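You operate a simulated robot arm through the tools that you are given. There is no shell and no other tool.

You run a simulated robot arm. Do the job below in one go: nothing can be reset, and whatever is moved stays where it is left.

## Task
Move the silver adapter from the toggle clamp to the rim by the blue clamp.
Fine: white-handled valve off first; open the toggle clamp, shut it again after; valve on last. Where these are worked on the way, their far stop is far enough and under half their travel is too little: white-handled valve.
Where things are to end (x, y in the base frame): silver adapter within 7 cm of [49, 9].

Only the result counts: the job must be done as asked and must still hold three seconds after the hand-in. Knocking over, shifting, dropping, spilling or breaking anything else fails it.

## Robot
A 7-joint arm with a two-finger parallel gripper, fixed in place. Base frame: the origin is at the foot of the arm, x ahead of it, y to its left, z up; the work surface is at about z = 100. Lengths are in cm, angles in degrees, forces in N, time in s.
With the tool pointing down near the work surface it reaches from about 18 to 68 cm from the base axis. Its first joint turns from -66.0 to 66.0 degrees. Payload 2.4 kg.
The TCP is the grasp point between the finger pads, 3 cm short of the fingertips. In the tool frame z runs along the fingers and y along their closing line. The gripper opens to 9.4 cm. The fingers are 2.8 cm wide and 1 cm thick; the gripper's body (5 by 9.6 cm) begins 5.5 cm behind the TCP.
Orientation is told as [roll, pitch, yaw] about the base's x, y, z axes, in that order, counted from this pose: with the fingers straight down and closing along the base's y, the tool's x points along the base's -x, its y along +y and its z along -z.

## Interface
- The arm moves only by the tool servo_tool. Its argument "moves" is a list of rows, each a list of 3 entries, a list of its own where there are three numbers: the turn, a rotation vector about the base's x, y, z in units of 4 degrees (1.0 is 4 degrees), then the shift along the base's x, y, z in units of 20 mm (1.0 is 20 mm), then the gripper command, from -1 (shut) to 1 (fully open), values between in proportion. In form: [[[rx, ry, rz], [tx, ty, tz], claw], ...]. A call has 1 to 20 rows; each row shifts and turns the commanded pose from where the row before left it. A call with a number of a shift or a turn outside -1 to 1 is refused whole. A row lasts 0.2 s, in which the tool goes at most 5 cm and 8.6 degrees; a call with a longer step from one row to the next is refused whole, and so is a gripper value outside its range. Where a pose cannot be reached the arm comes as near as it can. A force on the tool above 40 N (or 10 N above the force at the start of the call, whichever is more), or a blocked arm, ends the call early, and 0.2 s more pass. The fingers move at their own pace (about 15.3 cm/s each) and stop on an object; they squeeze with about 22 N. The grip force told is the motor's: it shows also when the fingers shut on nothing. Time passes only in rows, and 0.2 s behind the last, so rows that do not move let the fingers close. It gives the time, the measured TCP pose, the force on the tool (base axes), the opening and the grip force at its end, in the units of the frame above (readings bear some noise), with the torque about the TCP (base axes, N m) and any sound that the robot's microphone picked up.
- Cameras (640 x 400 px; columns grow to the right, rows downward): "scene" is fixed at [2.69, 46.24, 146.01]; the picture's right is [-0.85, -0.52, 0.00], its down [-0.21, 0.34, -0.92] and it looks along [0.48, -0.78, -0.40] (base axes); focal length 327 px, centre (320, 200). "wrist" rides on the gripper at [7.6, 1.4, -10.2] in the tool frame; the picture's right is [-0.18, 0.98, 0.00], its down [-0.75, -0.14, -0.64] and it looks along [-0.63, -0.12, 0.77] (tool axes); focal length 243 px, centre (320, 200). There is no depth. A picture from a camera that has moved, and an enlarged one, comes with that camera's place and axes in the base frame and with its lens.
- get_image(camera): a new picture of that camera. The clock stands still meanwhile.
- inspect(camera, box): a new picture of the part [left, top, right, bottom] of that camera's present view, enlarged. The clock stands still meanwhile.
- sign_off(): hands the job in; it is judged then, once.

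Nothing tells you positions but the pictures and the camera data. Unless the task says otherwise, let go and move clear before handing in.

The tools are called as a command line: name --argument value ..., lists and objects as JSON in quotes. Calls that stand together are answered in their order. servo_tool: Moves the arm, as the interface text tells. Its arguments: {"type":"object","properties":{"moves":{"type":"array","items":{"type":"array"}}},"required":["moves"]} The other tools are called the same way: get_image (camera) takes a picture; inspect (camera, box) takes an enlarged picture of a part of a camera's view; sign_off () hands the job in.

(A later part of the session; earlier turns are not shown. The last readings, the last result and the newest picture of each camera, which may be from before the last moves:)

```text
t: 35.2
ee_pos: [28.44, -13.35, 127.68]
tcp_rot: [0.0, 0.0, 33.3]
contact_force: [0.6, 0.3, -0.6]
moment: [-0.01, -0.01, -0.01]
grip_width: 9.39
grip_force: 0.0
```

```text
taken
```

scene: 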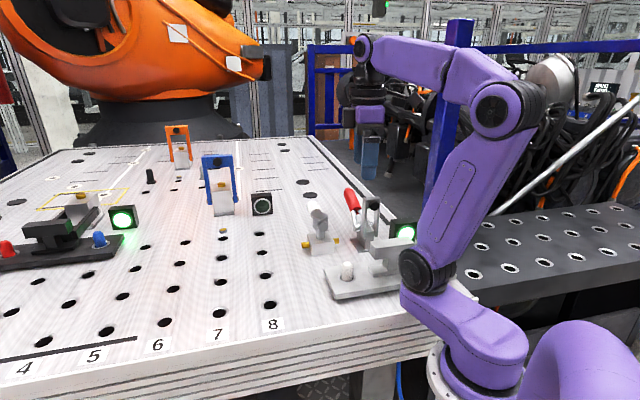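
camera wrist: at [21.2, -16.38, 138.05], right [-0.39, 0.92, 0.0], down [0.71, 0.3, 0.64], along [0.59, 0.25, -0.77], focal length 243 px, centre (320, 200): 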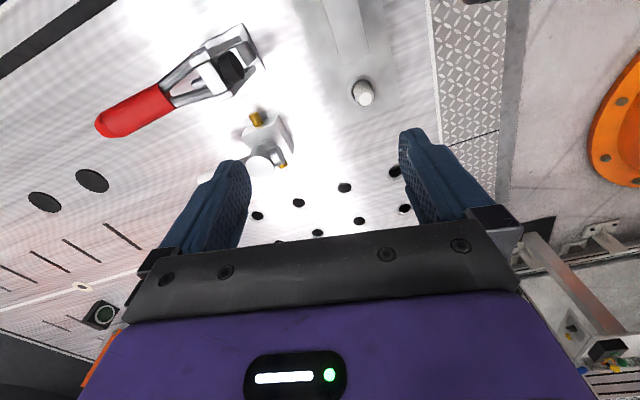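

The adapter is at the top edge of the view. I'll move further back so it comes in below the gripper.

servo_tool --moves '[[[0, 0, 0.975], [-0.8, 0.2, 0], 1], [[0, 0, 0.975], [-0.8, 0.2, 0], 1], [[0, 0, 0.975], [-0.8, 0.2, 0], 1], [[0, 0, 0], [-0.7, 0.2, 0], 1], [[0, 0, 0], [0, 0, 0], 1]]'

get_image --camera "wrist"

get_image --camera "scene"

```text
t: 36.4
ee_pos: [22.09, -11.82, 127.69]
tcp_rot: [0.0, 0.0, 45.0]
contact_force: [-0.1, 0.3, 0.3]
moment: [-0.01, -0.01, 0.0]
grip_width: 9.4
grip_force: 0.1
```

```text
taken
camera wrist: at [15.65, -16.18, 138.03], right [-0.56, 0.83, 0.0], down [0.63, 0.43, 0.64], along [0.53, 0.36, -0.77], focal length 243 px, centre (320, 200)
```

wrist: 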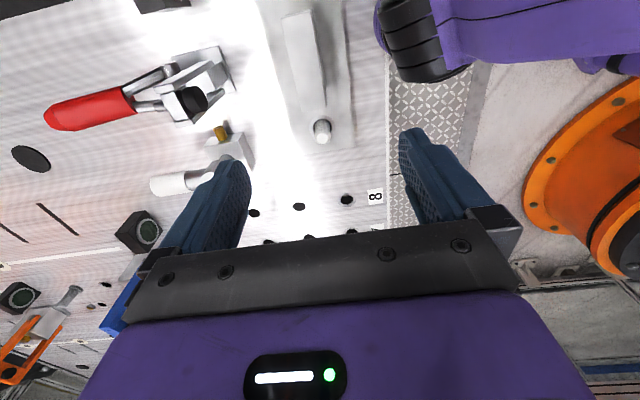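

```text
taken
```

scene: 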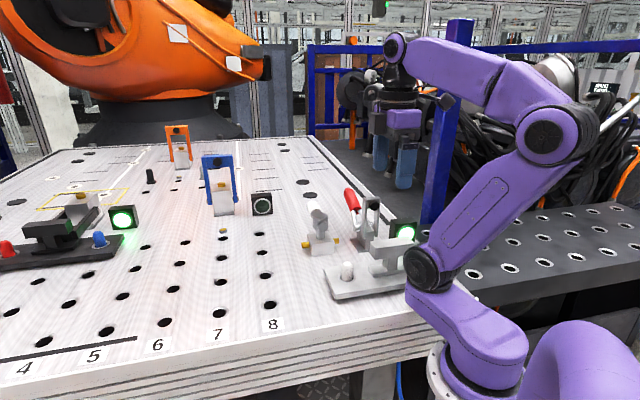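

inspect --camera "wrist" --box '[180, 0, 400, 150]'

inspect --camera "scene" --box '[320, 180, 470, 310]'

```text
2.67 times, centred on (290, 75) of wrist
camera zoom: at [15.65, -16.18, 138.03], right [-0.56, 0.83, 0.0], down [0.63, 0.43, 0.64], along [0.53, 0.36, -0.77], focal length 647 px, centre (400, 533)
```

zoom: 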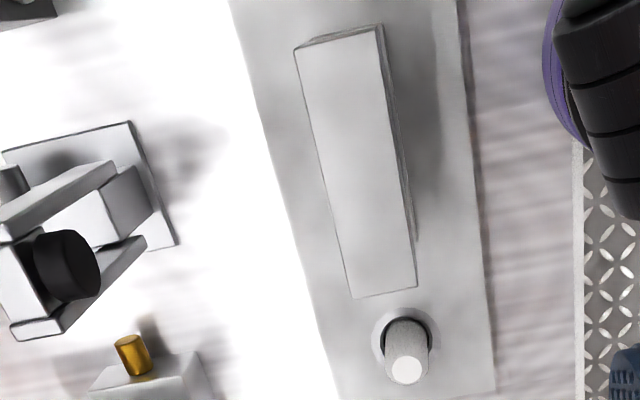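

```text
3.08 times, centred on (395, 245) of scene
camera zoom: at [2.69, 46.24, 146.01], right [-0.85, -0.52, 0.0], down [-0.21, 0.34, -0.92], along [0.48, -0.78, -0.4], focal length 1007 px, centre (89, 62)
```

zoom: 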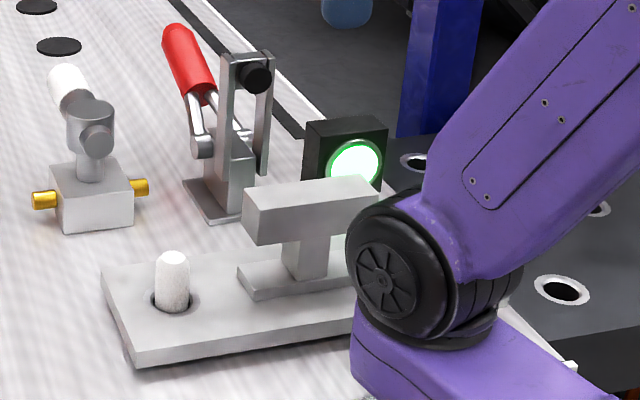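

The T block is about 9 × 3 cm, its top at z≈109, centred near [21.3, -14.2] with its long axis at 45°. The plate is symmetric about it. I'll lower part way above it with a narrower opening and re-check the alignment and the clearance to my own shoulder joint.

servo_tool --moves '[[[0, 0, 0], [-0.2, -0.58, -0.5], 0.3], [[0, 0, 0], [-0.2, -0.58, -0.5], 0.3], [[0, 0, 0], [0, 0, -1], 0.3], [[0, 0, 0], [0, 0, -1], 0.3], [[0, 0, 0], [0, 0, -1], 0.3], [[0, 0, 0], [0, 0, -1], 0.3], [[0, 0, 0], [0, 0, -1], 0.3], [[0, 0, 0], [0, 0, 0], 0.3]]'

get_image --camera "wrist"

inspect --camera "scene" --box '[320, 140, 500, 310]'

```text
t: 38.2
ee_pos: [21.26, -14.1, 115.59]
tcp_rot: [-0.1, 0.0, 44.9]
contact_force: [0.0, -0.6, 0.2]
moment: [-0.02, -0.02, -0.02]
grip_width: 6.09
grip_force: 0.1
```

```text
taken
camera wrist: at [14.8, -18.57, 125.98], right [-0.56, 0.83, 0.0], down [0.63, 0.43, 0.64], along [0.53, 0.36, -0.77], focal length 243 px, centre (320, 200)
```

wrist: 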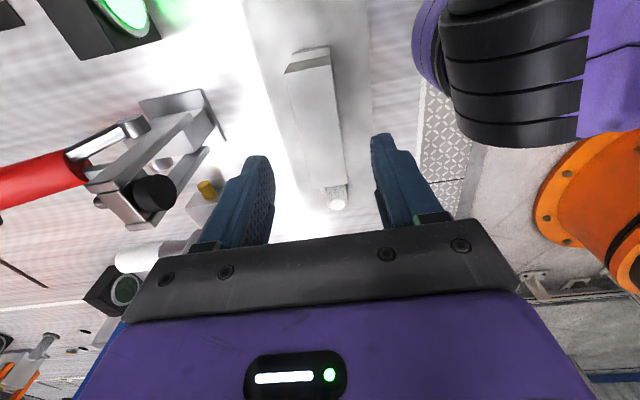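

```text
2.35 times, centred on (410, 225) of scene
camera zoom: at [2.69, 46.24, 146.01], right [-0.85, -0.52, 0.0], down [-0.21, 0.34, -0.92], along [0.48, -0.78, -0.4], focal length 770 px, centre (108, 141)
```

zoom: 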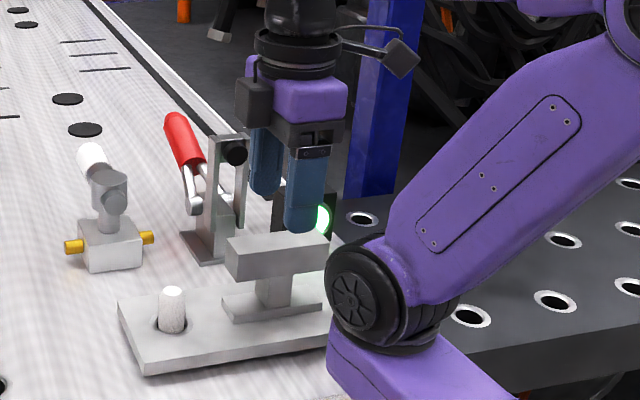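

The block is centred between the fingers and the shoulder joint is clear of the plate. I'll descend to the block and grip it.

servo_tool --moves '[[[0, 0, 0], [0, 0.05, -1], 0.3], [[0, 0, 0], [0, 0, -1], 0.3], [[0, 0, 0], [0, 0, -1], 0.3], [[0, 0, 0], [0, 0, -1], 0.3], [[0, 0, 0], [0, 0, -0.25], 0.3], [[0, 0, 0], [0, 0, 0], -1], [[0, 0, 0], [0, 0, 0], -1], [[0, 0, 0], [0, 0, 0], -1], [[0, 0, 0], [0, 0, 0], -1]]'

get_image --camera "wrist"

inspect --camera "scene" --box '[320, 140, 500, 310]'

```text
t: 40.2
ee_pos: [21.46, -14.48, 107.99]
tcp_rot: [0.0, 0.1, 44.9]
contact_force: [-9.6, 7.3, 0.0]
moment: [0.23, 0.27, 0.06]
grip_width: 3.45
grip_force: 22.1
out of reach, approached as far as the arm can: row 4
```

```text
taken
camera wrist: at [14.97, -18.89, 118.3], right [-0.56, 0.83, 0.0], down [0.63, 0.43, 0.64], along [0.53, 0.36, -0.77], focal length 243 px, centre (320, 200)
```

wrist: 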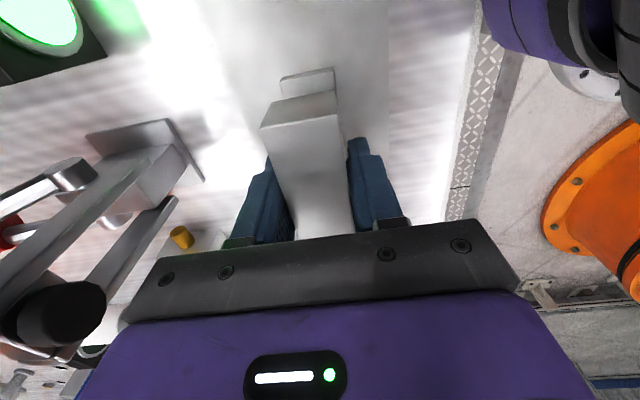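

```text
2.35 times, centred on (410, 225) of scene
camera zoom: at [2.67, 46.26, 146.01], right [-0.85, -0.52, 0.0], down [-0.21, 0.34, -0.92], along [0.48, -0.78, -0.4], focal length 770 px, centre (108, 141)
```

zoom: 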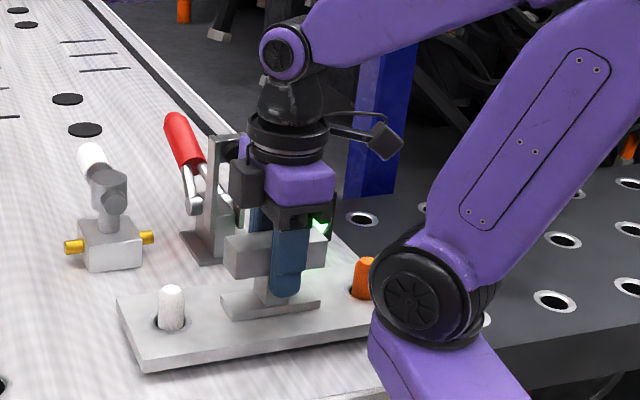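

The block is gripped, 3.45 cm wide. I'll lift slightly first to feel the weight and see whether the plate comes up with it.

servo_tool --moves '[[[0, 0, 0], [0, 0, 0.2], -1], [[0, 0, 0], [0, 0, 0.3], -1], [[0, 0, 0], [0, 0, 0.3], -1], [[0, 0, 0], [0, 0, 0.2], -1], [[0, 0, 0], [0, 0, 0], -1]]'

inspect --camera "scene" --box '[320, 140, 500, 310]'

get_image --camera "wrist"

```text
t: 41.4
ee_pos: [21.58, -14.44, 109.97]
tcp_rot: [0.0, 0.0, 44.9]
contact_force: [-0.2, 0.1, 0.3]
moment: [-0.01, 0.01, 0.02]
grip_width: 3.43
grip_force: 21.5
```

```text
2.35 times, centred on (410, 225) of scene
camera zoom: at [2.7, 46.23, 146.02], right [-0.85, -0.52, 0.0], down [-0.21, 0.34, -0.92], along [0.48, -0.78, -0.4], focal length 770 px, centre (108, 141)
```

zoom: 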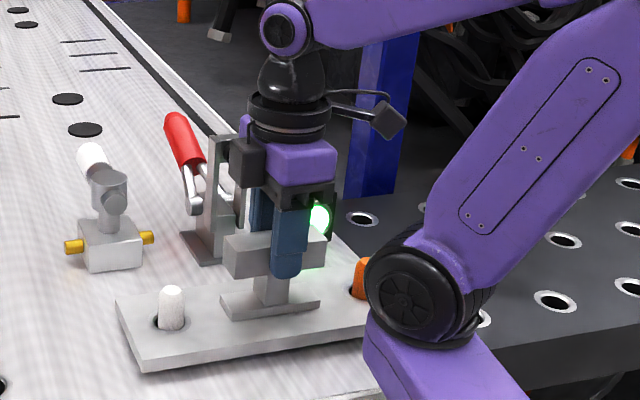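

```text
taken
camera wrist: at [15.04, -18.77, 120.31], right [-0.56, 0.83, 0.0], down [0.63, 0.43, 0.64], along [0.53, 0.36, -0.77], focal length 243 px, centre (320, 200)
```

wrist: 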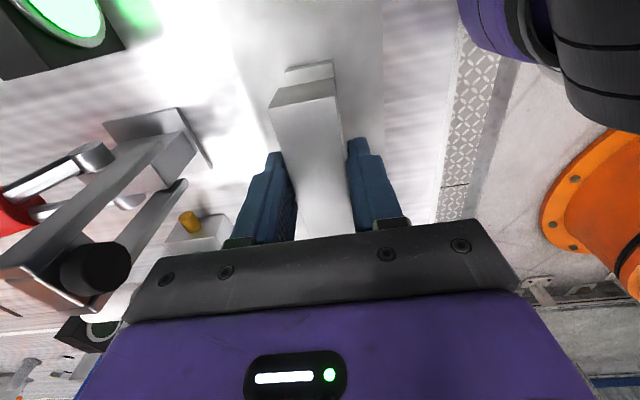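

The gripper rose 2 cm but the adapter stayed down, so the fingers slid on the block. I'll look closely at the fingers and the block before trying again.

inspect --camera "wrist" --box '[200, 40, 420, 260]'

inspect --camera "scene" --box '[360, 190, 440, 290]'

inspect --camera "scene" --box '[320, 220, 430, 300]'

```text
1.82 times, centred on (310, 150) of wrist
camera zoom: at [15.04, -18.77, 120.31], right [-0.56, 0.83, 0.0], down [0.63, 0.43, 0.64], along [0.53, 0.36, -0.77], focal length 441 px, centre (338, 291)
```

zoom: 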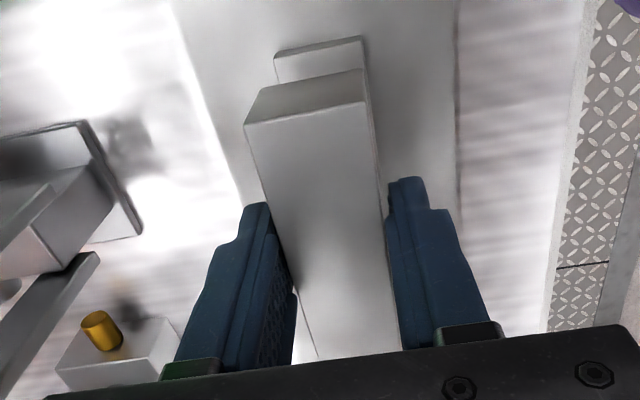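

```text
4.00 times, centred on (400, 240) of scene
camera zoom: at [2.7, 46.23, 146.02], right [-0.85, -0.52, 0.0], down [-0.21, 0.34, -0.92], along [0.48, -0.78, -0.4], focal length 1309 px, centre (0, 40)
```

zoom: 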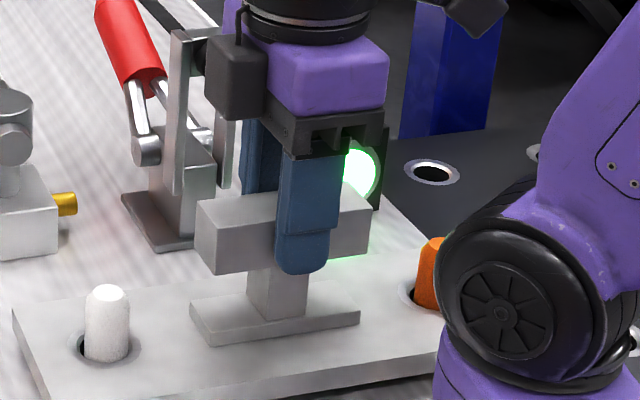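

```text
5.00 times, centred on (375, 260) of scene
camera zoom: at [2.7, 46.23, 146.02], right [-0.85, -0.52, 0.0], down [-0.21, 0.34, -0.92], along [0.48, -0.78, -0.4], focal length 1636 px, centre (45, -100)
```

zoom: 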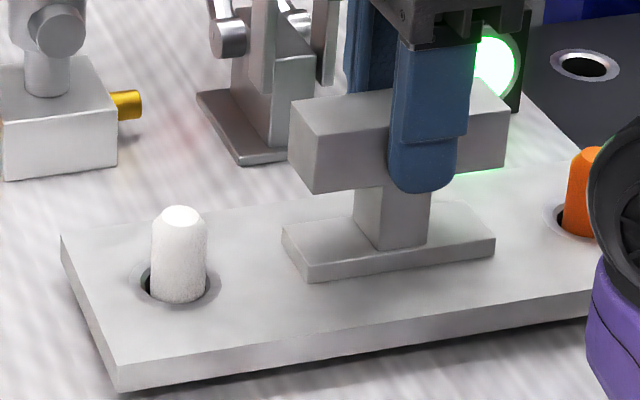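

The block now looks to sit slightly higher than I first judged, so the present height is about mid-block. I'll re-grip here and make a very small lift to read the load.

servo_tool --moves '[[[0, 0, 0], [0, 0, 0], -1], [[0, 0, 0], [0, 0, 0.15], -1]]'

inspect --camera "scene" --box '[320, 220, 430, 300]'

```text
t: 42.0
ee_pos: [21.46, -14.38, 110.46]
tcp_rot: [0.1, 0.0, 44.9]
contact_force: [-0.2, -0.2, -10.2]
moment: [0.0, 0.03, 0.0]
grip_width: 3.46
grip_force: 22.0
```

```text
5.00 times, centred on (375, 260) of scene
camera zoom: at [2.7, 46.23, 146.02], right [-0.85, -0.52, 0.0], down [-0.21, 0.34, -0.92], along [0.48, -0.78, -0.4], focal length 1636 px, centre (45, -100)
```

zoom: 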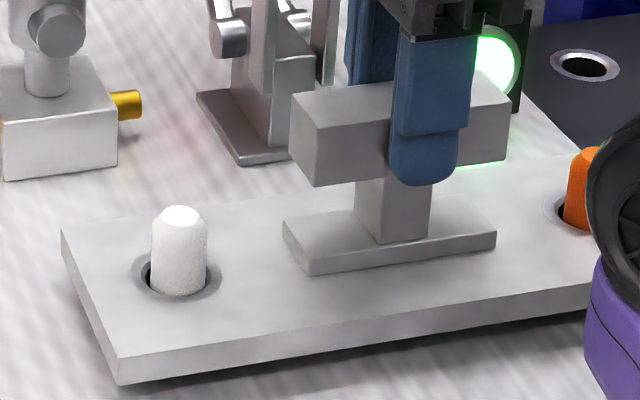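

The adapter has come off the table (about 10 N, so ~1 kg), while the white and orange pegs stay behind as fixed locating pins through its holes. I'll lift slowly and straight up to clear the pegs.

servo_tool --moves '[[[0, 0, 0], [0, 0, 0.2], -1], [[0, 0, 0], [0, 0, 0.25], -1], [[0, 0, 0], [0, 0, 0.25], -1], [[0, 0, 0], [0, 0, 0.25], -1], [[0, 0, 0], [0, 0, 0.25], -1], [[0, 0, 0], [0, 0, 0.25], -1], [[0, 0, 0], [0, 0, 0.25], -1]]'

inspect --camera "scene" --box '[320, 160, 480, 300]'

get_image --camera "wrist"

```text
t: 43.6
ee_pos: [21.51, -14.43, 113.8]
tcp_rot: [0.0, 0.1, 44.9]
contact_force: [0.2, 1.2, -10.8]
moment: [0.09, 0.1, 0.02]
grip_width: 2.99
grip_force: 21.7
```

```text
2.86 times, centred on (400, 230) of scene
camera zoom: at [2.7, 46.23, 146.02], right [-0.85, -0.52, 0.0], down [-0.21, 0.34, -0.92], along [0.48, -0.78, -0.4], focal length 935 px, centre (91, 114)
```

zoom: 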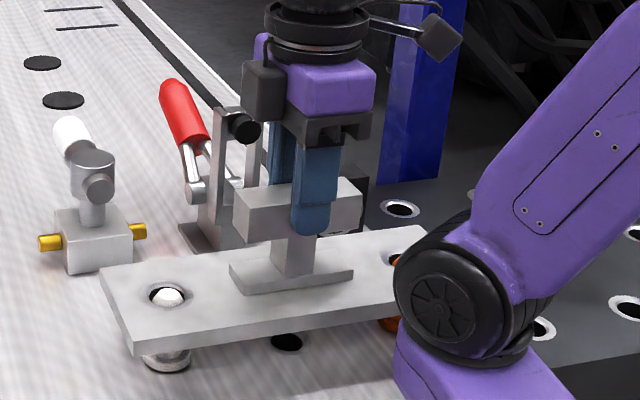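

```text
taken
camera wrist: at [15.05, -18.75, 124.15], right [-0.56, 0.83, 0.0], down [0.63, 0.43, 0.64], along [0.53, 0.36, -0.77], focal length 243 px, centre (320, 200)
```

wrist: 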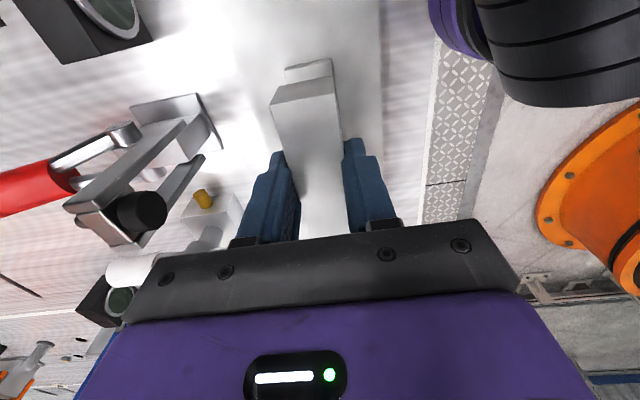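

The plate is lifting level and the peg tops are almost at its holes; the lamp has gone out. I'll continue up another 4 cm to clear them.

servo_tool --moves '[[[0, 0, 0], [0, 0, 0.25], -1], [[0, 0, 0], [0, 0, 0.25], -1], [[0, 0, 0], [0, 0, 0.3], -1], [[0, 0, 0], [0, 0, 0.3], -1], [[0, 0, 0], [0, 0, 0.3], -1], [[0, 0, 0], [0, 0, 0.3], -1], [[0, 0, 0], [0, 0, 0.3], -1], [[0, 0, 0], [0, 0, 0], -1]]'

inspect --camera "scene" --box '[320, 160, 480, 300]'

get_image --camera "wrist"

```text
t: 45.4
ee_pos: [21.53, -14.33, 117.79]
tcp_rot: [0.0, 0.0, 44.9]
contact_force: [-0.4, 0.6, -9.9]
moment: [0.04, 0.01, 0.01]
grip_width: 3.02
grip_force: 22.2
```

```text
2.86 times, centred on (400, 230) of scene
camera zoom: at [2.7, 46.23, 146.02], right [-0.85, -0.52, 0.0], down [-0.21, 0.34, -0.92], along [0.48, -0.78, -0.4], focal length 935 px, centre (91, 114)
```

zoom: 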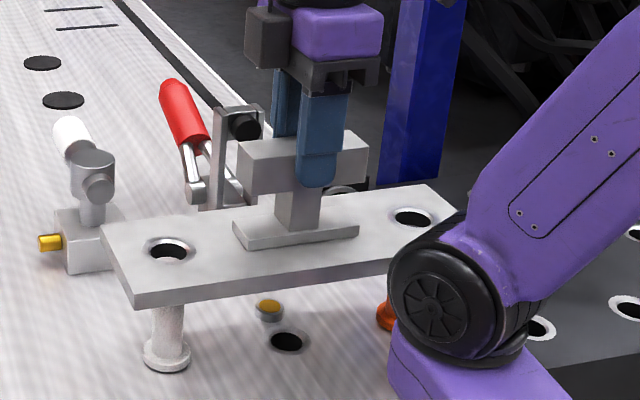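

```text
taken
camera wrist: at [15.03, -18.73, 128.08], right [-0.56, 0.83, 0.0], down [0.63, 0.43, 0.64], along [0.53, 0.36, -0.77], focal length 243 px, centre (320, 200)
```

wrist: 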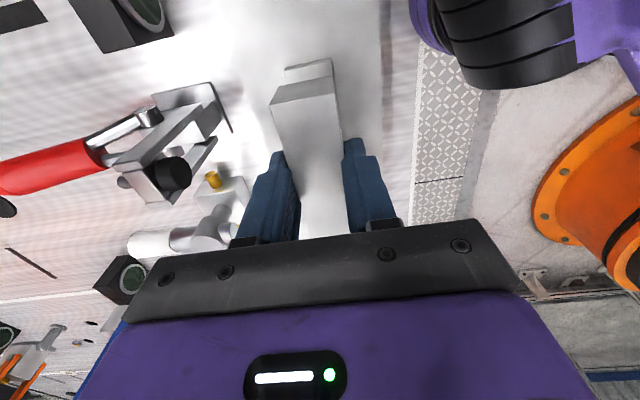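

The plate is clear above both pegs. I'll raise it slightly more and start along its own axis toward the target, checking after the first stretch.

servo_tool --moves '[[[0, 0, 0], [0, 0, 0.4], -1], [[0, 0, 0], [0, 0, 0.4], -1], [[0, 0, 0], [0.229, 0.194, 0], -1], [[0, 0, 0], [0.3815, 0.323, 0], -1], [[0, 0, 0], [0.458, 0.388, 0], -1], [[0, 0, 0], [0.458, 0.388, 0], -1], [[0, 0, 0], [0.458, 0.388, 0], -1], [[0, 0, 0], [0.3815, 0.323, 0], -1]]'

get_image --camera "scene"

get_image --camera "wrist"

```text
t: 47.2
ee_pos: [26.37, -10.41, 119.4]
tcp_rot: [0.0, 0.1, 44.9]
contact_force: [0.7, 0.3, -10.5]
moment: [-0.02, 0.02, -0.02]
grip_width: 2.98
grip_force: 21.9
```

```text
taken
```

scene: 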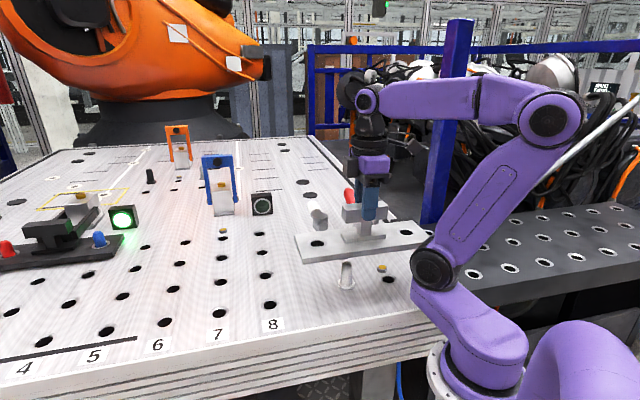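

```text
taken
camera wrist: at [19.89, -14.72, 129.67], right [-0.56, 0.83, 0.0], down [0.63, 0.43, 0.64], along [0.53, 0.36, -0.77], focal length 243 px, centre (320, 200)
```

wrist: 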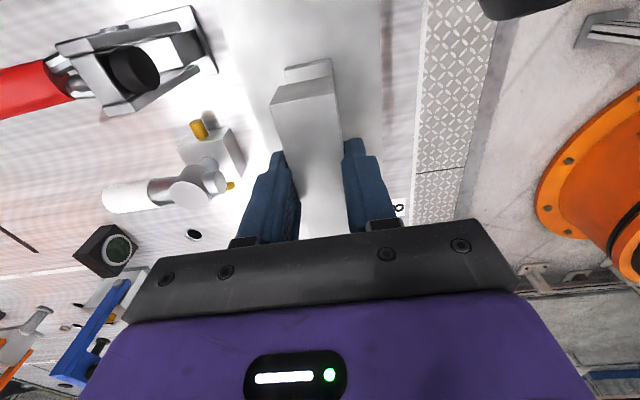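

Carrying well and moving clear of the shoulder. I'll carry on to above [49, 9].

servo_tool --moves '[[[0, 0, 0], [0.35, 0.3, 0], -1], [[0, 0, 0], [0.5, 0.43, 0], -1], [[0, 0, 0], [0.62, 0.53, 0], -1], [[0, 0, 0], [0.62, 0.53, 0], -1], [[0, 0, 0], [0.62, 0.53, 0], -1], [[0, 0, 0], [0.62, 0.53, 0], -1], [[0, 0, 0], [0.62, 0.53, 0], -1], [[0, 0, 0], [0.62, 0.53, 0], -1], [[0, 0, 0], [0.62, 0.53, 0], -1], [[0, 0, 0], [0.62, 0.53, 0], -1], [[0, 0, 0], [0.62, 0.53, 0], -1], [[0, 0, 0], [0.62, 0.53, 0], -1], [[0, 0, 0], [0.62, 0.53, 0], -1], [[0, 0, 0], [0.62, 0.53, 0], -1], [[0, 0, 0], [0.62, 0.53, 0], -1], [[0, 0, 0], [0.62, 0.53, 0], -1], [[0, 0, 0], [0.62, 0.53, 0], -1], [[0, 0, 0], [0.62, 0.53, 0], -1], [[0, 0, 0], [0.35, 0.3, 0], -1], [[0, 0, 0], [0.18, 0.19, 0], -1]]'

get_image --camera "scene"

get_image --camera "wrist"

```text
t: 51.4
ee_pos: [48.84, 9.07, 119.38]
tcp_rot: [-0.1, 0.1, 44.9]
contact_force: [-0.4, 0.4, -10.9]
moment: [0.0, -0.01, 0.01]
grip_width: 3.01
grip_force: 22.0
```

```text
taken
```

scene: 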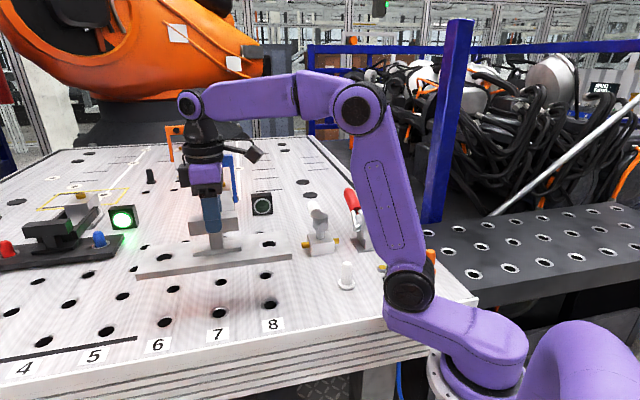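

```text
taken
camera wrist: at [42.43, 4.7, 129.64], right [-0.56, 0.83, 0.0], down [0.63, 0.43, 0.64], along [0.53, 0.36, -0.77], focal length 243 px, centre (320, 200)
```

wrist: 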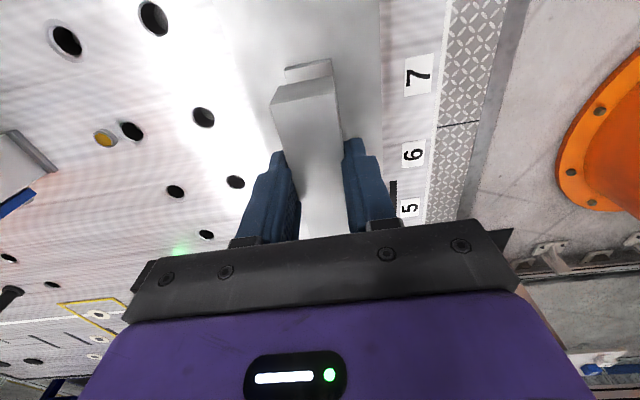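

The adapter is over the target spot, with only bare table and holes below. I'll lower it, slowing near the surface.

servo_tool --moves '[[[0, 0, 0], [0.05, 0, -0.5], -1], [[0, 0, 0], [0, 0, -0.8], -1], [[0, 0, 0], [0, 0, -0.8], -1], [[0, 0, 0], [0, 0, -0.8], -1], [[0, 0, 0], [0, 0, -0.6], -1], [[0, 0, 0], [0, 0, -0.4], -1], [[0, 0, 0], [0, 0, -0.2], -1], [[0, 0, 0], [0, 0, -0.1], -1], [[0, 0, 0], [0, 0, 0], -1]]'

inspect --camera "scene" --box '[120, 170, 320, 320]'

```text
t: 53.4
ee_pos: [49.01, 9.12, 110.97]
tcp_rot: [0.0, 0.0, 44.9]
contact_force: [0.4, 0.3, -10.1]
moment: [0.0, -0.02, 0.01]
grip_width: 3.01
grip_force: 21.9
```

```text
2.67 times, centred on (220, 245) of scene
camera zoom: at [2.71, 46.24, 146.01], right [-0.85, -0.52, 0.0], down [-0.21, 0.34, -0.92], along [0.48, -0.78, -0.4], focal length 873 px, centre (587, 80)
```

zoom: 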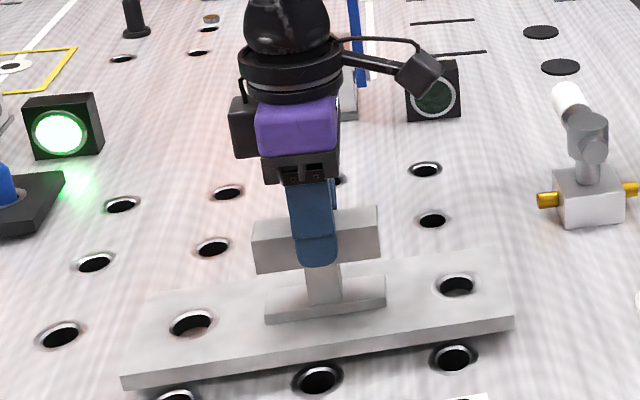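

The plate is just above the surface and still carries its full weight. I'll ease it down in small steps until the load drops.

servo_tool --moves '[[[0, 0, 0], [0, 0, -0.1], -1], [[0, 0, 0], [0, 0, -0.1], -1], [[0, 0, 0], [0, 0, -0.1], -1], [[0, 0, 0], [0, 0, 0], -1]]'

```text
t: 54.4
ee_pos: [49.0, 9.03, 110.27]
tcp_rot: [0.0, 0.1, 44.9]
contact_force: [0.6, -0.1, -11.0]
moment: [-0.01, 0.04, 0.03]
grip_width: 2.97
grip_force: 22.0
```

servo_tool --moves '[[[0, 0, 0], [0, 0, -0.08], -1], [[0, 0, 0], [0, 0, -0.08], -1], [[0, 0, 0], [0, 0, 0], -1]]'

inspect --camera "scene" --box '[120, 170, 320, 320]'

```text
t: 55.2
ee_pos: [48.97, 9.08, 109.85]
tcp_rot: [0.0, 0.0, 44.9]
contact_force: [0.1, 0.6, -10.7]
moment: [0.0, -0.02, 0.01]
grip_width: 2.96
grip_force: 21.8
```

```text
2.67 times, centred on (220, 245) of scene
camera zoom: at [2.71, 46.24, 146.01], right [-0.85, -0.52, 0.0], down [-0.21, 0.34, -0.92], along [0.48, -0.78, -0.4], focal length 873 px, centre (587, 80)
```

zoom: 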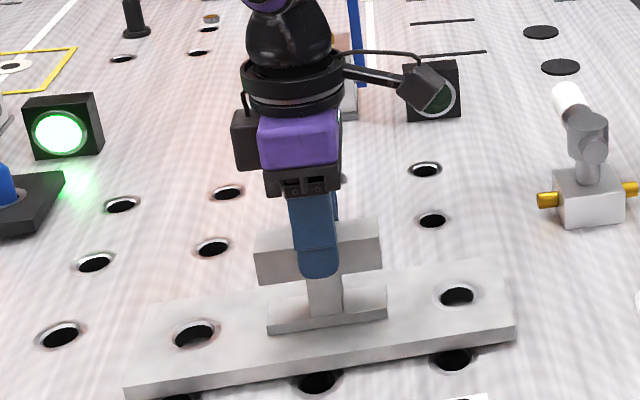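

Still hanging with a sliver of gap visible. I'll keep easing down.

servo_tool --moves '[[[0, 0, 0], [0, 0, -0.1], -1], [[0, 0, 0], [0, 0, -0.1], -1], [[0, 0, 0], [0, 0, 0], -1]]'

servo_tool --moves '[[[0, 0, 0], [0, 0, -0.1], -1], [[0, 0, 0], [0, 0, -0.1], -1], [[0, 0, 0], [0, 0, 0], -1]]'

inspect --camera "scene" --box '[120, 170, 320, 320]'

```text
t: 56.0
ee_pos: [48.91, 9.12, 109.7]
tcp_rot: [0.0, 0.0, 44.9]
contact_force: [0.5, 0.1, -10.8]
moment: [0.0, 0.02, -0.01]
grip_width: 2.98
grip_force: 22.1
```

```text
t: 56.8
ee_pos: [48.99, 9.12, 109.39]
tcp_rot: [-0.1, -0.3, 45.0]
contact_force: [-5.4, -1.3, 14.2]
moment: [0.17, 0.21, 0.08]
grip_width: 2.97
grip_force: 21.5
```

```text
2.67 times, centred on (220, 245) of scene
camera zoom: at [2.65, 46.23, 146.02], right [-0.85, -0.52, 0.0], down [-0.21, 0.34, -0.92], along [0.48, -0.78, -0.4], focal length 873 px, centre (587, 80)
```

zoom: 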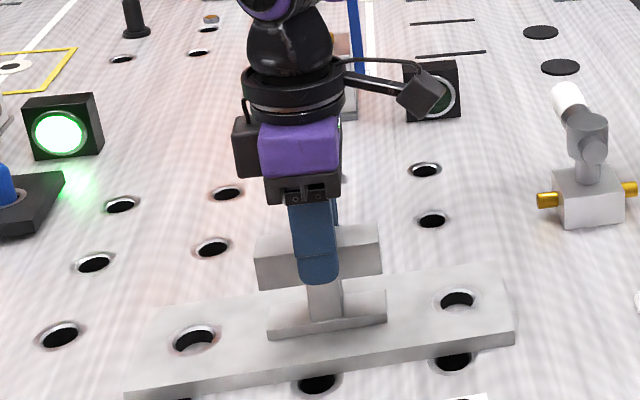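

The load has reversed (pushing up), so the plate is seated on the table. I'll ease off, open and rise straight up.

servo_tool --moves '[[[0, 0, 0], [0, 0, 0.07], -1], [[0, 0, 0], [0, 0, 0], -1]]'

servo_tool --moves '[[[0, 0, 0], [0, 0, 0], -0.2], [[0, 0, 0], [0, 0, 0], 0.3], [[0, 0, 0], [0, 0, 0], 0.5], [[0, 0, 0], [0, 0, 0], 0.5], [[0, 0, 0], [0, 0, 0.5], 0.5], [[0, 0, 0], [0, 0, 1], 0.5], [[0, 0, 0], [0, 0, 1], 0.5], [[0, 0, 0], [0, 0, 1], 0.5], [[0, 0, 0], [0, 0, 1], 0.5], [[0, 0, 0], [0, 0, 1], 0.5], [[0, 0, 0], [0, 0, 1], 0.5], [[0, 0, 0], [0, 0, 1], 0.5]]'

get_image --camera "scene"

get_image --camera "wrist"

```text
t: 57.4
ee_pos: [48.91, 9.16, 109.4]
tcp_rot: [0.0, -0.2, 44.9]
contact_force: [-0.6, 0.4, 6.5]
moment: [0.48, -0.38, 0.08]
grip_width: 3.01
grip_force: 22.3
```

```text
t: 60.0
ee_pos: [49.03, 8.97, 124.43]
tcp_rot: [0.1, 0.0, 44.9]
contact_force: [0.4, -0.6, 0.0]
moment: [0.01, 0.0, 0.01]
grip_width: 7.06
grip_force: 0.1
```

```text
taken
```

scene: 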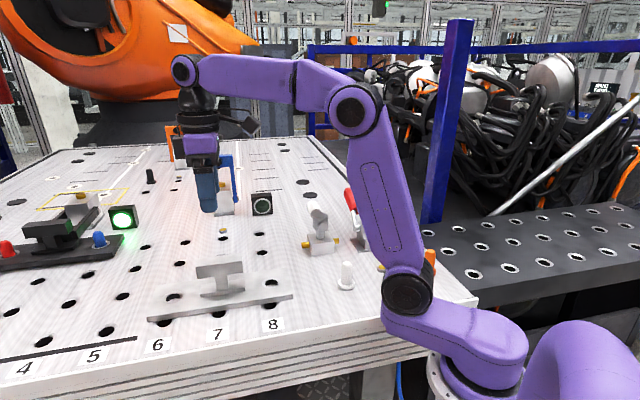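

```text
taken
camera wrist: at [42.51, 4.65, 134.72], right [-0.56, 0.83, 0.0], down [0.63, 0.43, 0.64], along [0.53, 0.36, -0.77], focal length 243 px, centre (320, 200)
```

wrist: 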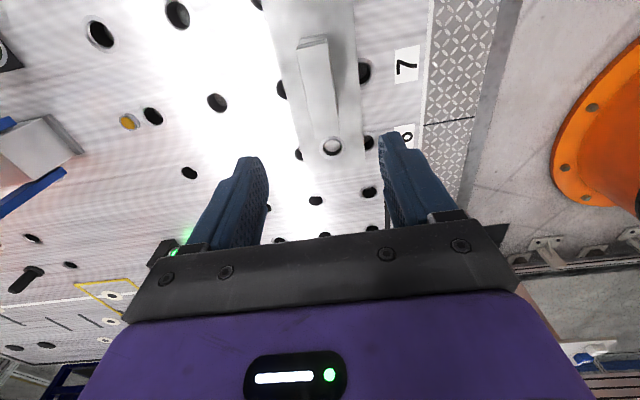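

The adapter is released, but its outline in the scene view looks odd. I'll check it up close.

inspect --camera "scene" --box '[120, 220, 320, 350]'

inspect --camera "wrist" --box '[220, 0, 440, 200]'

```text
3.08 times, centred on (220, 285) of scene
camera zoom: at [2.69, 46.24, 146.01], right [-0.85, -0.52, 0.0], down [-0.21, 0.34, -0.92], along [0.48, -0.78, -0.4], focal length 1007 px, centre (628, -62)
```

zoom: 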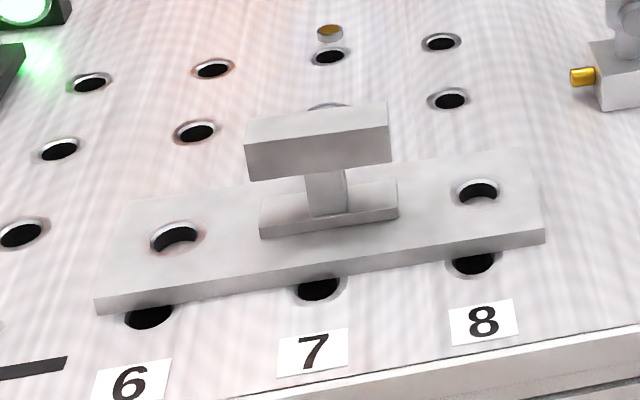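

```text
2.00 times, centred on (330, 100) of wrist
camera zoom: at [42.51, 4.65, 134.72], right [-0.56, 0.83, 0.0], down [0.63, 0.43, 0.64], along [0.53, 0.36, -0.77], focal length 485 px, centre (300, 400)
```

zoom: 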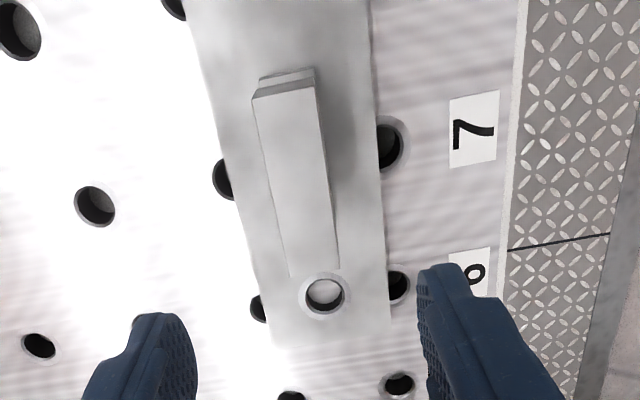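

The adapter lies flat on the table, centred near [49, 9.3]. Now I'll go back to the toggle handle to shut the clamp, turning the fingers to -45° on the way.

servo_tool --moves '[[[0, 0, -0.9375], [-0.181, -0.881, 0.12], 1], [[0, 0, -0.9375], [-0.181, -0.881, 0.12], 1], [[0, 0, -0.9375], [-0.181, -0.881, 0.12], 1], [[0, 0, -0.9375], [-0.181, -0.881, 0.12], 1], [[0, 0, -0.9375], [-0.181, -0.881, 0.12], 1], [[0, 0, -0.9375], [-0.181, -0.881, 0.12], 1], [[0, 0, -0.9375], [-0.181, -0.881, 0.12], 1], [[0, 0, -0.9375], [-0.181, -0.881, 0.12], 1], [[0, 0, -0.9375], [-0.181, -0.881, 0.12], 1], [[0, 0, -0.9375], [-0.181, -0.881, 0.12], 1], [[0, 0, -0.9375], [-0.181, -0.881, 0], 1], [[0, 0, -0.9375], [-0.181, -0.881, 0], 1]]'

servo_tool --moves '[[[0, 0, -0.9375], [-0.181, -0.881, 0], 1], [[0, 0, -0.9375], [-0.181, -0.881, 0], 1], [[0, 0, -0.9375], [-0.181, -0.881, 0], 1], [[0, 0, -0.9375], [-0.181, -0.881, 0], 1], [[0, 0, -0.9375], [-0.181, -0.881, 0], 1], [[0, 0, -0.9375], [-0.181, -0.881, 0], 1], [[0, 0, -0.9375], [-0.181, -0.881, 0], 1], [[0, 0, -0.9375], [-0.181, -0.881, 0], 1], [[0, 0, -0.9375], [-0.181, -0.881, 0], 1], [[0, 0, -0.9375], [-0.181, -0.881, 0], 1], [[0, 0, -0.9375], [-0.181, -0.881, 0], 1], [[0, 0, -0.9375], [-0.181, -0.881, 0], 1], [[0, 0, 0], [0, 0, 0], 1]]'

get_image --camera "wrist"

get_image --camera "scene"

```text
t: 62.6
ee_pos: [44.65, -12.13, 126.78]
tcp_rot: [0.1, 0.0, 0.0]
contact_force: [0.2, -0.6, 0.1]
moment: [0.0, 0.0, 0.04]
grip_width: 9.4
grip_force: 0.1
```

```text
t: 65.4
ee_pos: [40.21, -33.22, 126.75]
tcp_rot: [0.0, -0.1, -45.0]
contact_force: [-0.2, 0.7, 0.8]
moment: [0.0, 0.02, 0.01]
grip_width: 9.39
grip_force: 0.1
```

```text
taken
camera wrist: at [35.75, -26.91, 137.1], right [0.83, 0.56, 0.0], down [0.43, -0.63, 0.64], along [0.36, -0.53, -0.77], focal length 243 px, centre (320, 200)
```

wrist: 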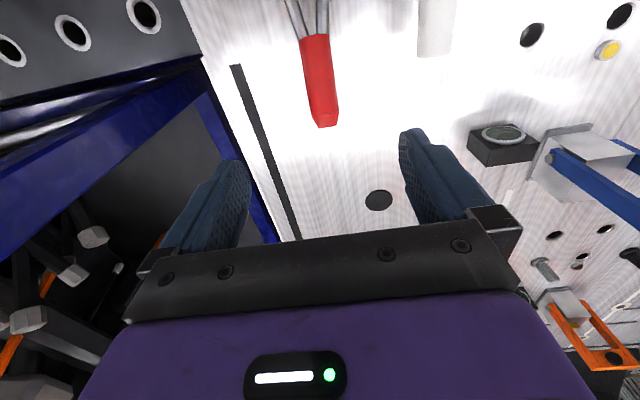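

```text
taken
```

scene: 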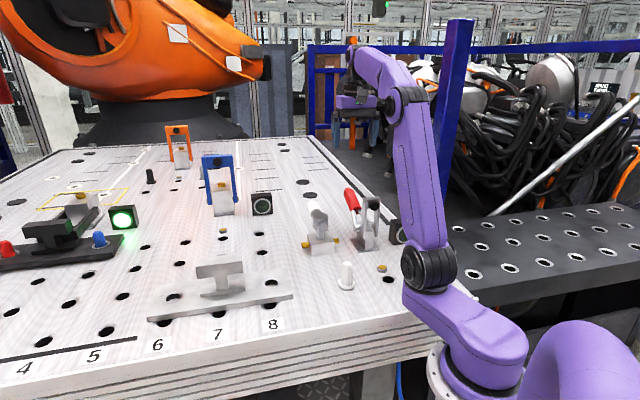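

The open handle lies between the fingers as before, with its tip near [43, -36]. I'll descend on it and grip.

servo_tool --moves '[[[0, 0, 0], [0.02, -0.06, -1], 1], [[0, 0, 0], [0, 0, -1], 1], [[0, 0, 0], [0, 0, -1], 1], [[0, 0, 0], [0, 0, -1], 1], [[0, 0, 0], [0, 0, -1], 1], [[0, 0, 0], [0, 0, -1], 1], [[0, 0, 0], [0, 0, -1], 1], [[0, 0, 0], [0, 0, -1], 1], [[0, 0, 0], [0, 0, -1], 1], [[0, 0, 0], [0, 0, -0.65], 1], [[0, 0, 0], [0, 0, 0], -1], [[0, 0, 0], [0, 0, 0], -1], [[0, 0, 0], [0, 0, 0], -1]]'

get_image --camera "wrist"

inspect --camera "scene" --box '[300, 140, 450, 280]'

```text
t: 68.2
ee_pos: [40.21, -33.12, 107.4]
tcp_rot: [-0.1, 0.1, -45.1]
contact_force: [1.1, 1.3, -1.7]
moment: [-0.25, -0.29, 0.07]
grip_width: 3.72
grip_force: 44.9
```

```text
taken
camera wrist: at [35.82, -26.81, 117.79], right [0.83, 0.56, 0.0], down [0.43, -0.63, 0.64], along [0.36, -0.53, -0.77], focal length 243 px, centre (320, 200)
```

wrist: 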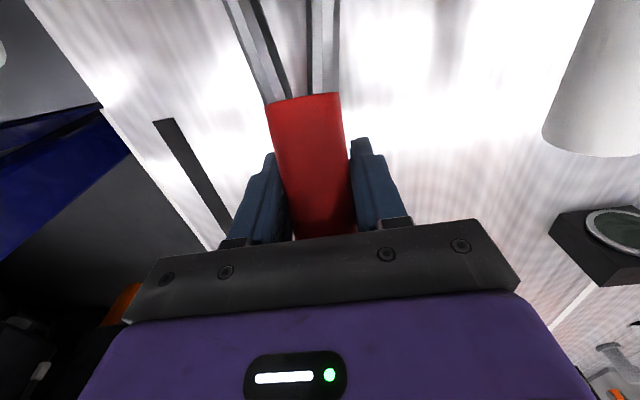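

```text
2.86 times, centred on (375, 210) of scene
camera zoom: at [2.7, 46.24, 146.01], right [-0.85, -0.52, 0.0], down [-0.21, 0.34, -0.92], along [0.48, -0.78, -0.4], focal length 935 px, centre (163, 171)
```

zoom: 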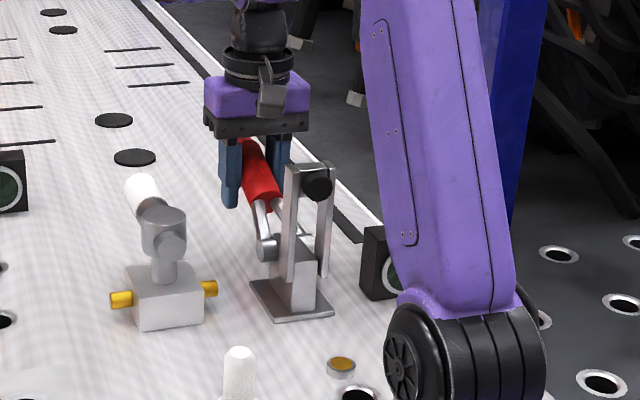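

The handle is gripped. I'll swing it back up along the same arc, in stages.

servo_tool --moves '[[[0, 0, 0], [-0.0757, 0.0757, 0.3662], -1], [[0, 0, 0], [-0.0936, 0.0936, 0.3578], -1], [[0, 0, 0], [-0.111, 0.111, 0.3477], -1], [[0, 0, 0], [-0.1279, 0.1279, 0.3359], -1], [[0, 0, 0], [-0.1442, 0.1442, 0.3225], -1], [[0, 0, 0], [-0.1597, 0.1597, 0.3075], -1]]'

inspect --camera "scene" --box '[300, 140, 450, 280]'

```text
t: 69.6
ee_pos: [38.83, -31.91, 111.66]
tcp_rot: [0.0, 0.1, -45.1]
contact_force: [-2.7, 1.8, -17.3]
moment: [-0.71, -0.7, -0.03]
grip_width: 3.69
grip_force: 44.8
```

```text
2.86 times, centred on (375, 210) of scene
camera zoom: at [2.71, 46.23, 146.02], right [-0.85, -0.52, 0.0], down [-0.21, 0.34, -0.92], along [0.48, -0.78, -0.4], focal length 935 px, centre (163, 171)
```

zoom: 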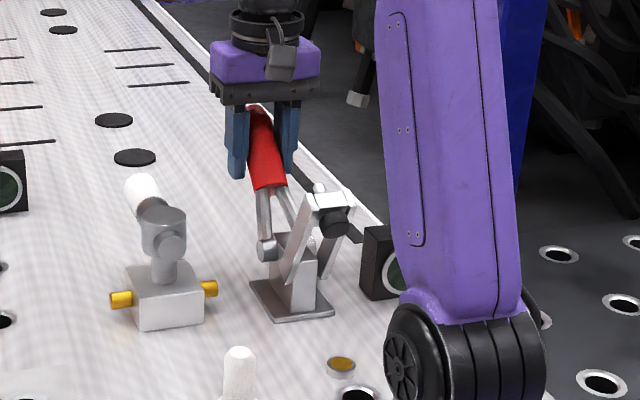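

The handle rises and the clamp arm is coming down. I'll continue the arc.

servo_tool --moves '[[[0, 0, 0], [-0.1745, 0.1745, 0.291], -1], [[0, 0, 0], [-0.1884, 0.1884, 0.273], -1], [[0, 0, 0], [-0.2014, 0.2014, 0.2538], -1], [[0, 0, 0], [-0.2135, 0.2135, 0.2333], -1], [[0, 0, 0], [-0.2245, 0.2245, 0.2117], -1], [[0, 0, 0], [-0.2343, 0.2343, 0.189], -1], [[0, 0, 0], [-0.2431, 0.2431, 0.1655], -1], [[0, 0, 0], [-0.2507, 0.2507, 0.141], -1]]'

inspect --camera "scene" --box '[300, 140, 450, 280]'

```text
t: 71.4
ee_pos: [35.66, -28.49, 115.18]
tcp_rot: [0.0, -0.4, -45.1]
contact_force: [11.7, -9.0, 7.7]
moment: [-0.88, -0.89, 0.04]
grip_width: 3.71
grip_force: 44.7
```

```text
2.86 times, centred on (375, 210) of scene
camera zoom: at [2.72, 46.21, 146.02], right [-0.85, -0.52, 0.0], down [-0.21, 0.34, -0.92], along [0.48, -0.78, -0.4], focal length 935 px, centre (163, 171)
```

zoom: 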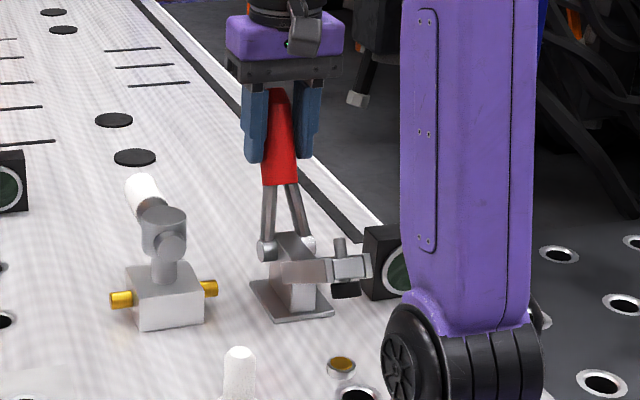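

The clamp arm is nearly horizontal and the handle about 20° from upright. I'll finish the swing.

servo_tool --moves '[[[0, 0, 0], [-0.257, 0.257, 0.116], -1], [[0, 0, 0], [-0.2621, 0.2621, 0.0903], -1], [[0, 0, 0], [-0.2659, 0.2659, 0.0643], -1], [[0, 0, 0], [-0.2685, 0.2685, 0.0379], -1], [[0, 0, 0], [0, 0, 0], -1]]'

inspect --camera "scene" --box '[300, 140, 450, 280]'

get_image --camera "wrist"

```text
t: 72.6
ee_pos: [33.37, -26.23, 115.67]
tcp_rot: [-0.1, -0.1, -45.2]
contact_force: [4.8, -9.8, 0.0]
moment: [-0.95, -0.88, 0.0]
grip_width: 3.7
grip_force: 44.9
```

```text
2.86 times, centred on (375, 210) of scene
camera zoom: at [2.71, 46.21, 146.03], right [-0.85, -0.52, 0.0], down [-0.21, 0.34, -0.92], along [0.48, -0.78, -0.4], focal length 935 px, centre (163, 171)
```

zoom: 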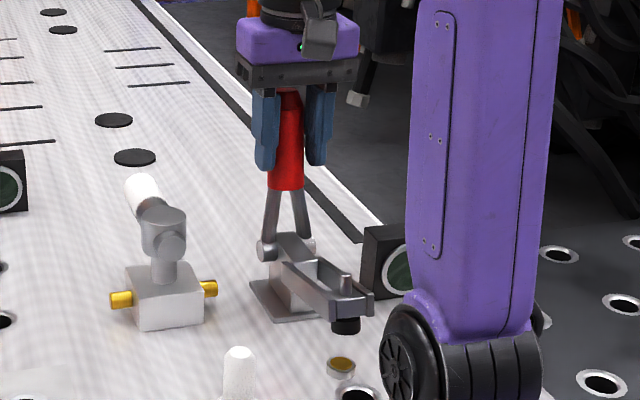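

```text
taken
camera wrist: at [28.99, -19.95, 126.05], right [0.83, 0.56, 0.0], down [0.43, -0.63, 0.64], along [0.36, -0.53, -0.77], focal length 243 px, centre (320, 200)
```

wrist: 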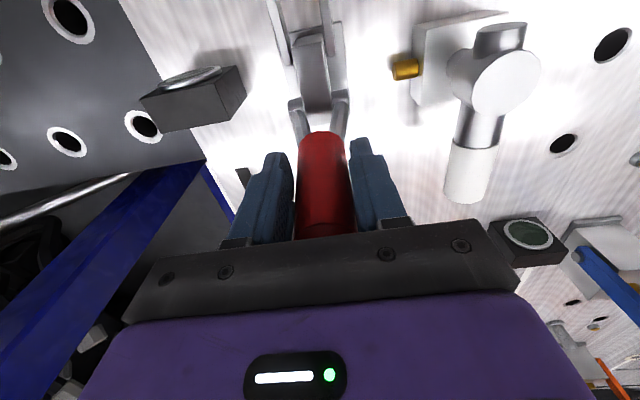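

The handle is almost upright and the arm is down. I'll push gently a bit further to be sure it reaches its closed stop.

servo_tool --moves '[[[0, 0, 0], [-0.15, 0.15, 0], -1], [[0, 0, 0], [-0.15, 0.15, 0], -1], [[0, 0, 0], [0, 0, 0], -1]]'

inspect --camera "scene" --box '[300, 140, 450, 280]'

```text
t: 73.4
ee_pos: [32.82, -25.76, 115.7]
tcp_rot: [0.0, -0.2, -45.2]
contact_force: [2.7, -9.3, 6.2]
moment: [-0.98, -0.94, -0.05]
grip_width: 3.69
grip_force: 44.9
```

```text
2.86 times, centred on (375, 210) of scene
camera zoom: at [2.7, 46.22, 146.02], right [-0.85, -0.52, 0.0], down [-0.21, 0.34, -0.92], along [0.48, -0.78, -0.4], focal length 935 px, centre (163, 171)
```

zoom: 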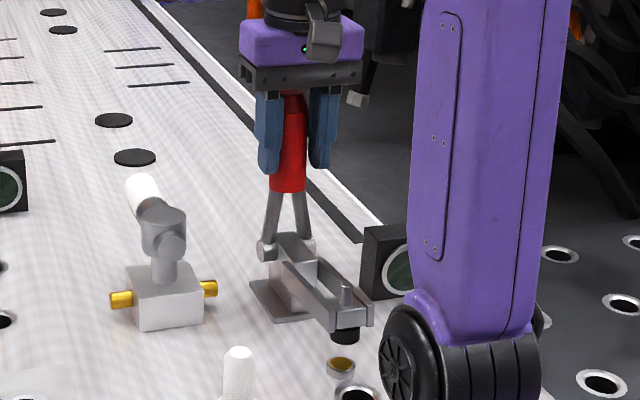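

The handle trails the gripper a little and the arm tip is still slightly higher than in its original clamped position. I'll push on in small steps.

servo_tool --moves '[[[0, 0, 0], [-0.12, 0.12, -0.02], -1], [[0, 0, 0], [-0.12, 0.12, -0.02], -1], [[0, 0, 0], [-0.12, 0.12, -0.02], -1], [[0, 0, 0], [0, 0, 0], -1]]'

inspect --camera "scene" --box '[300, 140, 450, 280]'

get_image --camera "wrist"

```text
t: 74.4
ee_pos: [31.94, -24.9, 115.57]
tcp_rot: [0.1, 0.2, -45.1]
contact_force: [0.7, -0.5, -0.1]
moment: [0.0, 0.02, -0.01]
grip_width: 0.0
grip_force: 33.2
```

```text
2.86 times, centred on (375, 210) of scene
camera zoom: at [2.69, 46.24, 146.01], right [-0.85, -0.52, 0.0], down [-0.21, 0.34, -0.92], along [0.48, -0.78, -0.4], focal length 935 px, centre (163, 171)
```

zoom: 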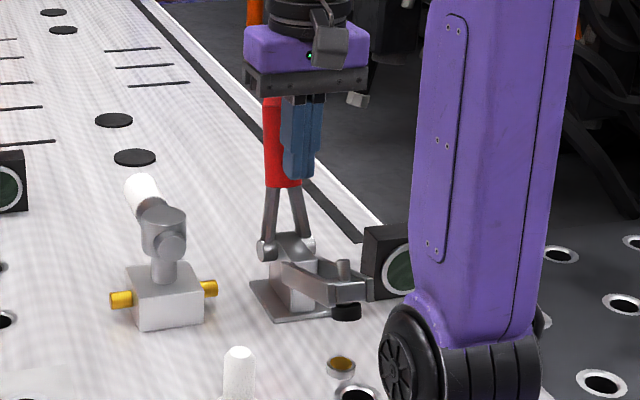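

```text
taken
camera wrist: at [27.59, -18.62, 125.92], right [0.83, 0.56, 0.0], down [0.43, -0.64, 0.64], along [0.36, -0.53, -0.77], focal length 243 px, centre (320, 200)
```

wrist: 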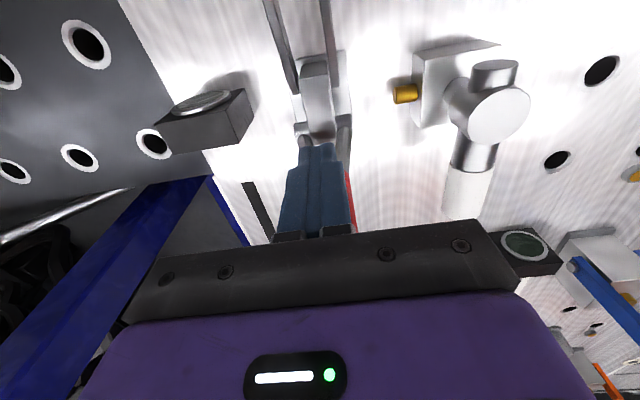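

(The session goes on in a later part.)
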